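You operate a simulated robot arm through the tools that you are given. There is no shell and no other tool. Be economical: measure what you need, move in short steps, check, and stop when the job is done.

The job below is to be done with a simulated robot arm. You get a single attempt, and the scene is never put back.

JOB
Put one of the folded cloths from the top of the wheel bench on top of the brown carton of cores.
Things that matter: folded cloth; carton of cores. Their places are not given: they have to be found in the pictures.

The check looks at the end state, three seconds after you hand in, the way a careful person would. Anything else that was tipped, shoved, dropped, spilled or broken makes it a failure.

ROBOT AND FRAMES
A 7-joint arm with a two-finger parallel gripper, fixed in place. Base frame: the origin is at the foot of the arm, x ahead of it, y to its left, z up; the work surface is at about z = 0. Readings come in m, degrees, newtons and seconds.
With the tool pointing down near the work surface it reaches from about 0.24 to 0.62 m from the base axis. Its first joint turns from -66.0 to 66.0 degrees. Payload 2.6 kg.
The tool frame sits at the grasp point between the pads (the TCP): z along the fingers, y along the line on which they close. The tips reach 0.03 m beyond it. Largest opening 0.094 m; finger width 0.028, thickness 0.01; the body of the gripper, 0.05 by 0.096 m, starts 0.055 m behind the TCP.
Orientation is that of the tool frame in the base frame, as a unit quaternion [x, y, z, w]. With the fingers straight down and closing along the base's y, the tool's x points along the base's -x, its y along +y and its z along -z.

CONTROLS
- The arm moves only by the tool arm_command. Its argument "rows" is a list of rows, each a list of 6 numbers: the shift along the tool's x, y, z in units of 250 mm (1.0 is 250 mm), then the turn, a rotation vector about the tool's x, y, z in units of 90 degrees (1.0 is 90 degrees). In form: [[x, y, z, wx, wy, wz], ...]. A call has 1 to 8 rows; each row is the pose to reach, as a shift and turn from the pose commanded when the call began, along the tool's axes at that moment. "hand" is the closure in counts, from 0 (fully open) to 255 (shut), set as the call begins (left out, the last holds). A call with a number of a shift or a turn outside -1 to 1 is refused whole. Each row takes 0.2 s and may step no farther than 0.05 m and 8.6 degrees from the row before; otherwise, or with a gripper value out of range, the whole call is refused. A pose out of reach is approached as far as the arm can. The call stops where the force on the tool passes 40 N (or 10 N more than at its start, if that is more) or the arm is blocked; 0.2 s more then pass. Each finger travels about 0.072 m/s and halts on what it meets, pressing with about 39 N; the grip force reading is that of the motor and also rises with nothing between the fingers. The clock runs only during rows and for 0.2 s after the last one: add rows that repeat a pose to give the fingers time. The reply holds the time, the measured pose of the TCP, the force on the tool along the base axes, the opening and the grip force, in the units named above and with some noise.
- Cameras (640 x 400 px; columns grow to the right, rows downward): "scene" is fixed at [0.0308, 0.4289, 0.5622]; the picture's right is [-0.80, -0.60, 0.00], its down [-0.35, 0.47, -0.81] and it looks along [0.49, -0.65, -0.59] (base axes); focal length 350 px, centre (320, 200). "wrist" rides on the gripper at [-0.037, 0, -0.058] in the tool frame; the picture's right is [0.00, -1.00, 0.00], its down [0.97, 0.00, -0.24] and it looks along [0.24, 0.00, 0.97] (tool axes); focal length 218 px, centre (320, 200).
- get_image(camera): a new picture of that camera. No time passes.
- locate(camera, pixels): for up to 12 pixels [column, row] of the newest picture of that camera ("zoom" is the newest enlarged one), the place [x, y, z] in the base frame of the surface seen there, good to about 0.003 m. No time passes.
- enlarge(camera, box): a new picture of the part [left, top, right, bottom] of that camera's present view, enlarged. No time passes.
- sign_off(): hands the job in; it is judged then, once.

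Work in short steps. Measure before you move; look again where a grasp or a placing could have gone wrong, and mend it. You have 60 turns and 22 pictures in all, those below and enlarged ones among them. Open the gripper and draw the arm clear of the work before you hand the job in, unless the task says otherwise; then end with one line.

The tools are called after "Emit:" as a command line: name --pt "numbers of a row" for each row, then --argument value for the rest, lists and objects as JSON in quotes. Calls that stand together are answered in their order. arm_command: Moves the arm, as the interface text tells. Its arguments: {"type":"object","properties":{"rows":{"type":"array"},"hand":{"type":"number"}},"required":["rows"]} The other tools are called the same way: get_image (camera) takes a picture; locate (camera, pixels) gives the place of the surface under pixels of a picture; enlarge (camera, box) takes an enlarged picture of a part of a camera's view; sign_off () hands the job in.

At the start:

```text
time: 0.0
position: [0.3314, -0.0923, 0.2675]
tcp_rot: [0.0, 1.0, 0.0, 0.001]
contact_force: [0.5, -0.2, -0.3]
width: 0.094
grasp_force: 0.1
```

scene: 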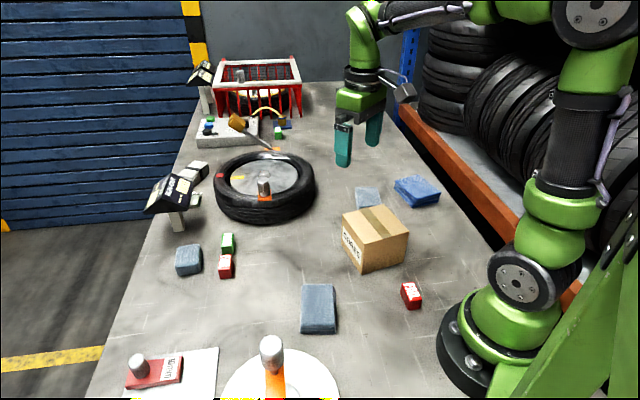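
wrist: 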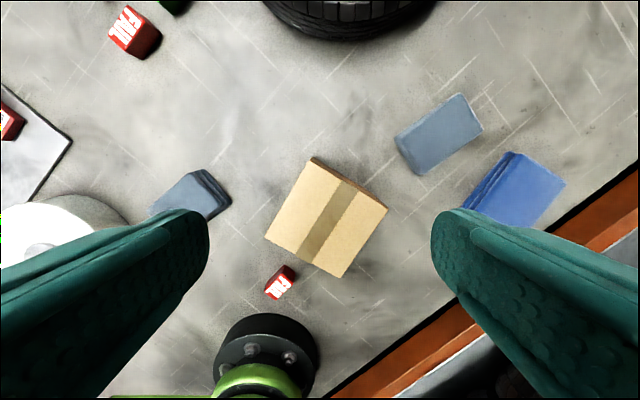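

The pictures show grey-blue cloth-like pads at scene (188,260), (318,308), (367,197), a blue one at (417,190), and the carton at (375,238). I'll enlarge and look closely.

Emit:
enlarge --camera "scene" --box '[280, 160, 460, 350]'

Emit:
locate --camera "scene" --pixels '[[188, 252], [318, 305], [303, 286], [334, 286], [336, 325], [301, 325], [367, 195], [417, 188], [375, 208], [408, 232], [376, 246], [343, 218]]'

Emit:
locate --camera "wrist" --pixels '[[312, 160], [387, 207], [340, 277], [265, 237], [460, 95], [484, 130], [420, 175], [397, 137], [510, 153], [565, 184], [525, 228], [440, 130]]'

```text
2.11 times, centred on (370, 255) of scene
```

zoom: 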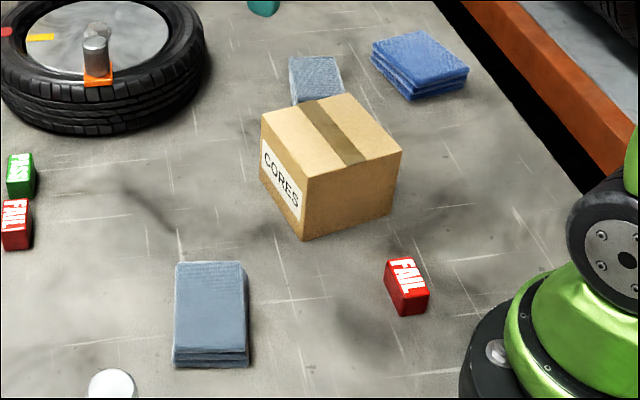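

```text
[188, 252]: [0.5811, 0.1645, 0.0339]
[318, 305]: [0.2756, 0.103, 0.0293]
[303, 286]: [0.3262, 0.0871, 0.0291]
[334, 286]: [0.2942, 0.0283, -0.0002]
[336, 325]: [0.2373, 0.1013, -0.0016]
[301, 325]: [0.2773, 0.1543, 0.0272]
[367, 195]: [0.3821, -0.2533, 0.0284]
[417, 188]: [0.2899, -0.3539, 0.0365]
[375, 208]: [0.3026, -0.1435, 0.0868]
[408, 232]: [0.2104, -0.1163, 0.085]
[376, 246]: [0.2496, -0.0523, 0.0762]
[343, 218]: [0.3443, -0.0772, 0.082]
```

```text
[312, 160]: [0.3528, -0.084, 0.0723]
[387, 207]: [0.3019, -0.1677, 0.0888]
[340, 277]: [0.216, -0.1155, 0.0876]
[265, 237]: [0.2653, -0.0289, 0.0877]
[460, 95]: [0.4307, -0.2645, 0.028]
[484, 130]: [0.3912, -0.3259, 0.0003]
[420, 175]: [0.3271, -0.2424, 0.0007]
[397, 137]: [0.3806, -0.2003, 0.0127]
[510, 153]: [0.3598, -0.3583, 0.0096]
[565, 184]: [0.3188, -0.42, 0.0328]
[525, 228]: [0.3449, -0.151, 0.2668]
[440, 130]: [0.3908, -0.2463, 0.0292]
```

The grey cloth behind the carton (about x 0.385, y -0.25, top z 0.028) seems the easiest to grasp. I'll enlarge both it and the other pad to see the fold and exact corners.

Emit:
enlarge --camera "wrist" --box '[380, 80, 580, 220]'

Emit:
enlarge --camera "scene" --box '[150, 220, 250, 290]'

Emit:
enlarge --camera "scene" --box '[340, 170, 450, 230]'

```text
2.86 times, centred on (480, 150) of wrist
```

zoom: 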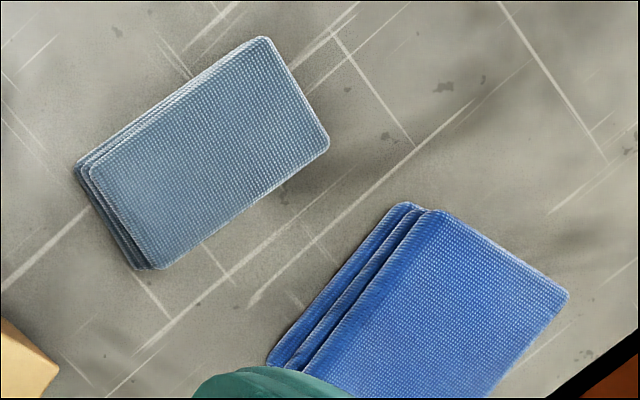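

```text
5.71 times, centred on (200, 255) of scene
```

zoom: 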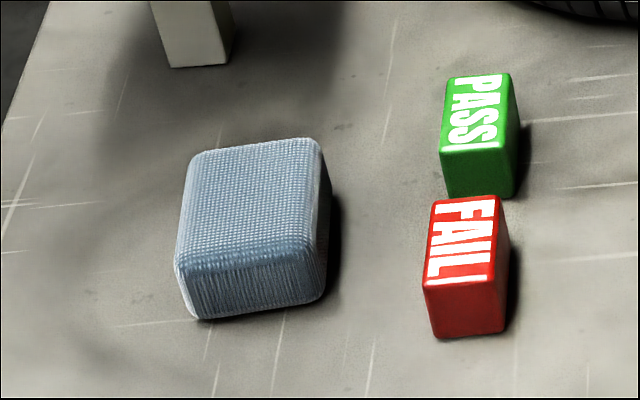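

```text
5.82 times, centred on (395, 200) of scene
```

zoom: 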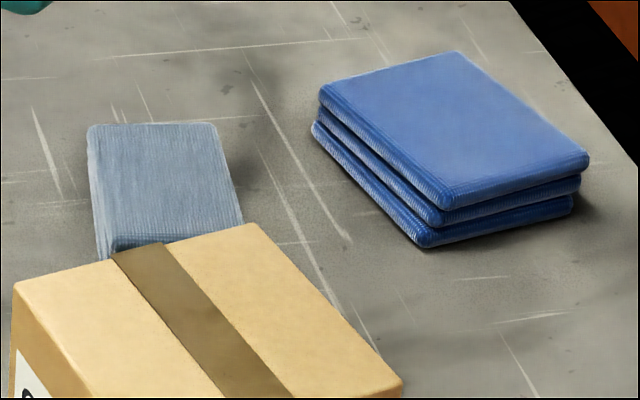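

The pad at (188,260) is a one-piece sponge; the grey one near the wrist picture's (440,133) is a layered folded cloth. I'll measure its corners just inside the edges.

Emit:
locate --camera "wrist" --pixels '[[459, 97], [479, 130], [424, 170], [403, 140], [441, 134], [431, 117], [452, 151], [470, 112], [412, 155], [325, 218]]'

```text
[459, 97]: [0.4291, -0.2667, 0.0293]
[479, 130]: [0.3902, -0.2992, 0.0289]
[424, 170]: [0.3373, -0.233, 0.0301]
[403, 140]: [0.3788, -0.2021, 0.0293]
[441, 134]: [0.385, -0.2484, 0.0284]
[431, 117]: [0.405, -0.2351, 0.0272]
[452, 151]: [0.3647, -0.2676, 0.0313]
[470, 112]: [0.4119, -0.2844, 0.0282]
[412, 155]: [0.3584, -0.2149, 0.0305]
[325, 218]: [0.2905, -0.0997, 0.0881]
```

The cloth is about 0.09 × 0.058 m, centred at (0.385,-0.249), with its short side along about 38.5° from base x. I move over it at the current height while turning the tool 51.5° so the fingers close across the short side.

Emit:
arm_command --pt "-0.0314 -0.0897 0 0 0 0.0817" --pt "-0.0629 -0.1794 0 0 0 0.1634" --pt "-0.0943 -0.2691 0 0 0 0.2451" --pt "-0.1257 -0.3589 0 0 0 0.3269" --pt "-0.1571 -0.4486 0 0 0 0.4086" --pt "-0.1886 -0.5383 0 0 0 0.4903" --pt "-0.22 -0.628 0 0 0 0.572" --pt "-0.22 -0.628 0 0 0 0.572" --hand 0

Emit:
get_image --camera "wrist"

```text
time: 1.8
position: [0.3878, -0.2495, 0.268]
tcp_rot: [0.435, 0.901, 0.0, 0.0]
contact_force: [-0.6, -0.4, -0.4]
width: 0.0939
grasp_force: 0.0
```

```text
15 pictures are left
```

wrist: 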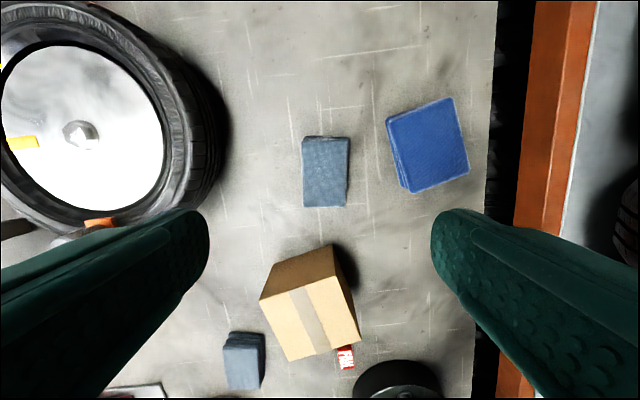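

The cloth is now at wrist (302–350, 136–207) and nearly square to the picture. I measure its edges again for a fine correction.

Emit:
locate --camera "wrist" --pixels '[[306, 140], [346, 140], [344, 203], [306, 203], [326, 172], [304, 172], [344, 172]]'

```text
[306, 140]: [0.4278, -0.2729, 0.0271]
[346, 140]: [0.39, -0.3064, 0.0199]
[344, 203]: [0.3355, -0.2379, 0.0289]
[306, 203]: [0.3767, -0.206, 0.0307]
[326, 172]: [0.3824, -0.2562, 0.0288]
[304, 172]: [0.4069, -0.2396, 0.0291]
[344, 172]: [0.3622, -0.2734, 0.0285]
```

Centre reads about (0.384,-0.251), so I shift 4 mm along tool -y and go down to z ≈ 0.075.

Emit:
arm_command --pt "0.004 -0.016 0.15 0 0 0" --pt "0.004 -0.016 0.3 0 0 0" --pt "0.004 -0.016 0.45 0 0 0" --pt "0.004 -0.016 0.6 0 0 0" --pt "0.004 -0.016 0.7 0 0 0" --pt "0.004 -0.016 0.772 0 0 0" --pt "0.004 -0.016 0.772 0 0 0" --hand 0

Emit:
get_image --camera "wrist"

```text
time: 3.4
position: [0.3821, -0.2514, 0.0735]
tcp_rot: [0.434, 0.901, 0.001, 0.0]
contact_force: [-0.6, 0.4, -0.6]
width: 0.094
grasp_force: 0.0
```

```text
14 pictures are left
```

wrist: 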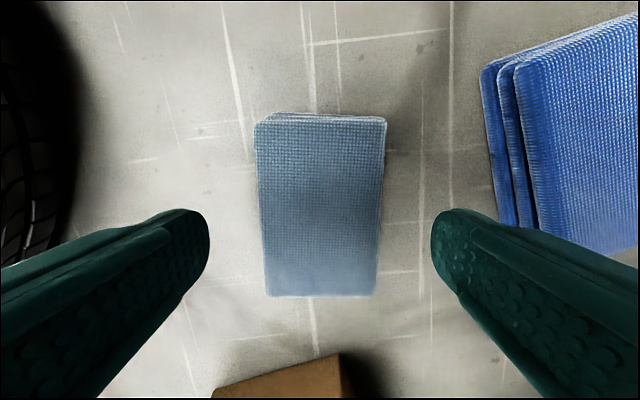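

The cloth is centred between the fingers (columns 256–385 versus pads 210/432). I go down 37 mm so the tips sit just above the bench.

Emit:
arm_command --pt "-0.01 0 0.08 0 0 0" --pt "-0.016 0 0.148 0 0 0" --pt "-0.016 0 0.148 0 0 0" --hand 0

```text
time: 4.2
position: [0.387, -0.2537, 0.0355]
tcp_rot: [0.434, 0.901, 0.0, 0.0]
contact_force: [-0.5, 0.5, -0.5]
width: 0.0942
grasp_force: 0.2
```

No contact on the way, z 0.0355. I close the fingers and wait.

Emit:
arm_command --pt "0 0 0 0 0 0" --pt "0 0 0 0 0 0" --pt "0 0 0 0 0 0" --pt "0 0 0 0 0 0" --pt "0 0 0 0 0 0" --hand 255

```text
time: 5.4
position: [0.386, -0.2544, 0.0357]
tcp_rot: [0.434, 0.901, 0.001, 0.0]
contact_force: [0.6, -0.8, -0.1]
width: 0.0652
grasp_force: 39.1
```

The fingers halted at 0.065 m with 39 N, so the cloth is held. I lift it 0.15 m and look.

Emit:
arm_command --pt "0 0 -0.06 0 0 0" --pt "0 0 -0.18 0 0 0" --pt "0 0 -0.32 0 0 0" --pt "0 0 -0.46 0 0 0" --pt "0 0 -0.6 0 0 0" --pt "0 0 -0.6 0 0 0"

Emit:
get_image --camera "wrist"

Emit:
get_image --camera "scene"

```text
time: 6.8
position: [0.3849, -0.2541, 0.188]
tcp_rot: [0.435, 0.901, 0.0, 0.001]
contact_force: [-0.9, -1.0, -0.1]
width: 0.0653
grasp_force: 39.4
```

```text
13 pictures are left
```

wrist: 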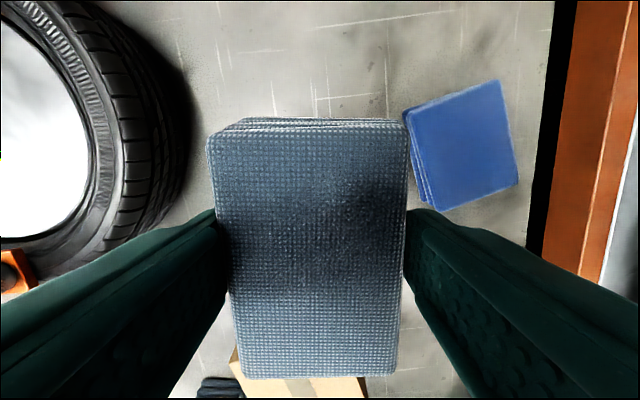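

```text
12 pictures are left
```

scene: 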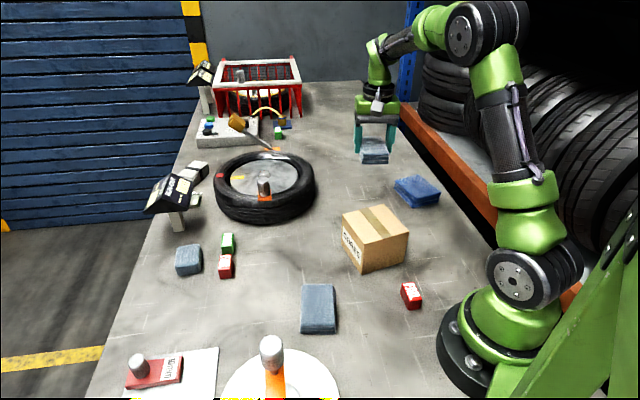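

The cloth is held level and nothing else moved. I measure the carton's top again at inset corners of scene (344,217), (381,207), (405,232), (374,243).

Emit:
locate --camera "scene" --pixels '[[346, 217], [381, 208], [404, 232], [374, 241], [375, 224], [409, 233], [342, 216], [382, 205]]'

```text
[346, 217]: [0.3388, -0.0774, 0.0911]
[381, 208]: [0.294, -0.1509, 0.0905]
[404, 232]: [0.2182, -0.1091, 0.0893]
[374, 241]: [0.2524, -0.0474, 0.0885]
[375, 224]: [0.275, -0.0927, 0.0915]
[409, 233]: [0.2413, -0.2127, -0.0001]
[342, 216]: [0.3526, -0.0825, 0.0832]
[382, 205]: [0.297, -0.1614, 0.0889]
```

Carton top is at z ≈ 0.090, centre ≈ (0.280,-0.097), edges at about -31° and 60°. I carry the cloth at height above it, turning 21.5° to align.

Emit:
arm_command --pt "0.123 0.0113 0 0 0 -0.04" --pt "0.246 0.0227 0 0 0 -0.08" --pt "0.369 0.034 0 0 0 -0.12" --pt "0.492 0.0453 0 0 0 -0.16" --pt "0.615 0.0567 0 0 0 -0.2" --pt "0.738 0.068 0 0 0 -0.239" --pt "0.738 0.068 0 0 0 -0.239"

Emit:
get_image --camera "scene"

Emit:
get_image --camera "wrist"

```text
time: 8.4
position: [0.2825, -0.1002, 0.1886]
tcp_rot: [0.258, 0.966, 0.0, 0.0]
contact_force: [-0.2, 0.1, 0.0]
width: 0.0651
grasp_force: 38.8
```

```text
11 pictures are left
```

scene: 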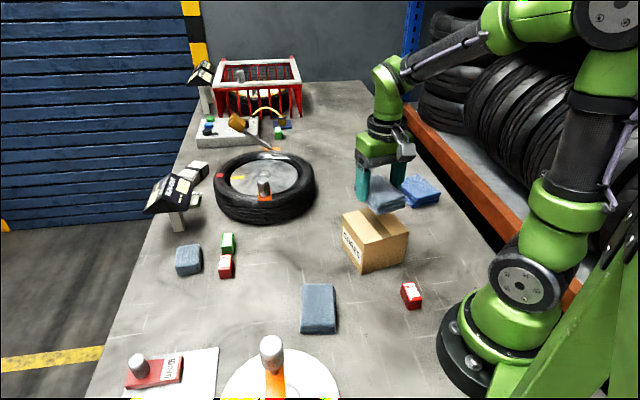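

```text
10 pictures are left
```

wrist: 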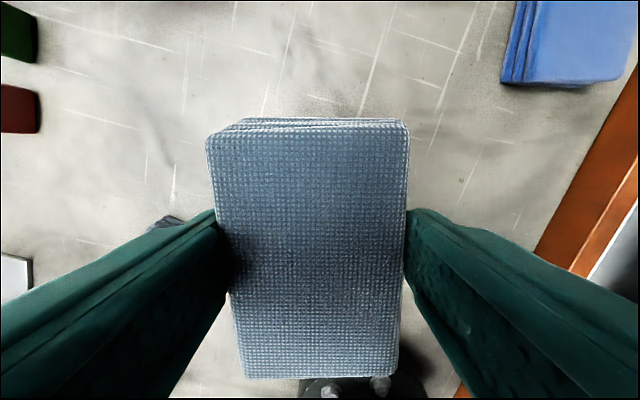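

The carton is fully hidden under the cloth in the wrist view, consistent with alignment. I lower to z ≈ 0.131, about 5 mm above touch.

Emit:
arm_command --pt "0 0 0.1 0 0 0" --pt "0 0 0.18 0 0 0" --pt "0 0 0.23 0 0 0" --pt "0 0 0.23 0 0 0"

Emit:
enlarge --camera "scene" --box '[310, 140, 450, 290]'

```text
time: 9.4
position: [0.2848, -0.0989, 0.1304]
tcp_rot: [0.258, 0.966, 0.0, 0.0]
contact_force: [0.7, -1.2, -0.1]
width: 0.0649
grasp_force: 38.6
```

```text
2.67 times, centred on (380, 215) of scene
```

zoom: 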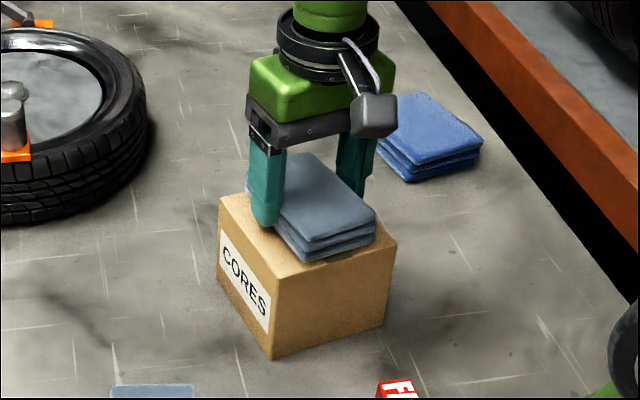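

The cloth is just above the carton top and well inside its edges. I lower in 1–2 mm steps until touch.

Emit:
arm_command --pt "0 0 0.006 0 0 0" --pt "0 0 0.011 0 0 0" --pt "0 0 0.015 0 0 0" --pt "0 0 0.015 0 0 0"

```text
time: 10.4
position: [0.2838, -0.1006, 0.1259]
tcp_rot: [0.26, 0.966, 0.0, 0.001]
contact_force: [-4.5, 1.0, 17.1]
width: 0.0649
grasp_force: 38.7
```

Contact: 17 N up at z 0.126. I relax upward 1 mm and open slowly part way.

Emit:
arm_command --pt "0 0 -0.004 0 0 0" --pt "0 0 -0.004 0 0 0"

Emit:
arm_command --pt "0 0 -0.004 0 0 0" --pt "0 0 -0.004 0 0 0" --pt "0 0 -0.004 0 0 0" --pt "0 0 -0.004 0 0 0" --hand 20

Emit:
enlarge --camera "scene" --box '[310, 140, 450, 290]'

```text
time: 11.0
position: [0.2832, -0.0996, 0.1265]
tcp_rot: [0.258, 0.966, 0.001, 0.0]
contact_force: [1.5, 0.0, 2.4]
width: 0.0648
grasp_force: 39.4
```

```text
time: 12.0
position: [0.2846, -0.0988, 0.1267]
tcp_rot: [0.258, 0.966, 0.0, 0.0]
contact_force: [-0.1, -0.3, 0.2]
width: 0.0867
grasp_force: 0.0
```

```text
2.67 times, centred on (380, 215) of scene
```

zoom: 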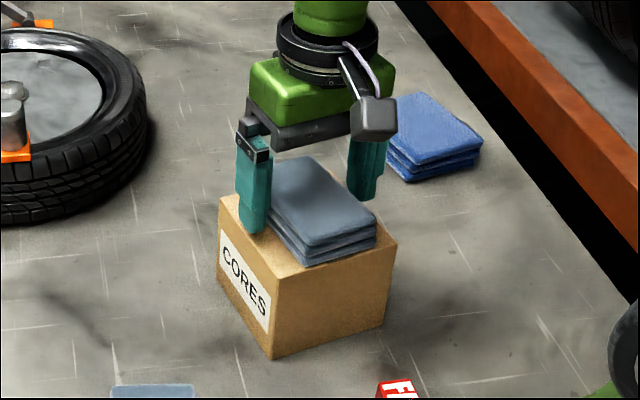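

The cloth rests on the carton and the fingers are free (width 0.087, no force). I rise straight up.

Emit:
arm_command --pt "0 0 -0.05 0 0 0" --pt "0 0 -0.15 0 0 0" --pt "0 0 -0.3 0 0 0" --pt "0 0 -0.45 0 0 0" --pt "0 0 -0.6 0 0 0" --pt "0 0 -0.6 0 0 0" --hand 0

Emit:
get_image --camera "scene"

Emit:
get_image --camera "wrist"

```text
time: 13.4
position: [0.2846, -0.0991, 0.279]
tcp_rot: [0.26, 0.966, 0.0, -0.001]
contact_force: [-0.6, 0.6, 0.9]
width: 0.0941
grasp_force: 0.1
```

```text
7 pictures are left
```

scene: 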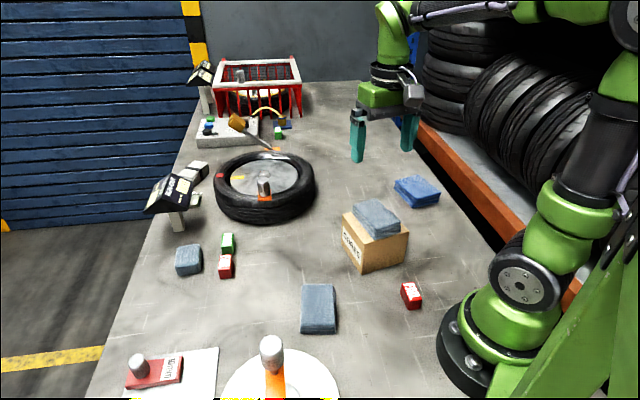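

```text
6 pictures are left
```

wrist: 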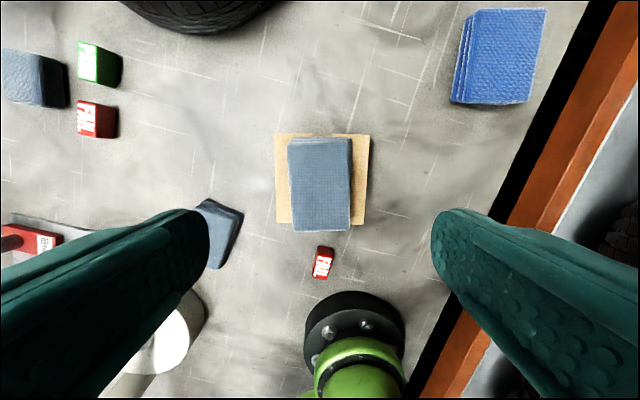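

The cloth lies flat on the carton top, nearly centred (wrist 288–352, 138–232), nothing else moved, and the gripper is open and clear. I hand in.

Emit:
sign_off

```text
The job is handed in.
```

One of the grey folded cloths from the bench now lies flat on top of the brown carton of cores; the gripper is open and clear, nothing else was seen to move, and the job is handed in.
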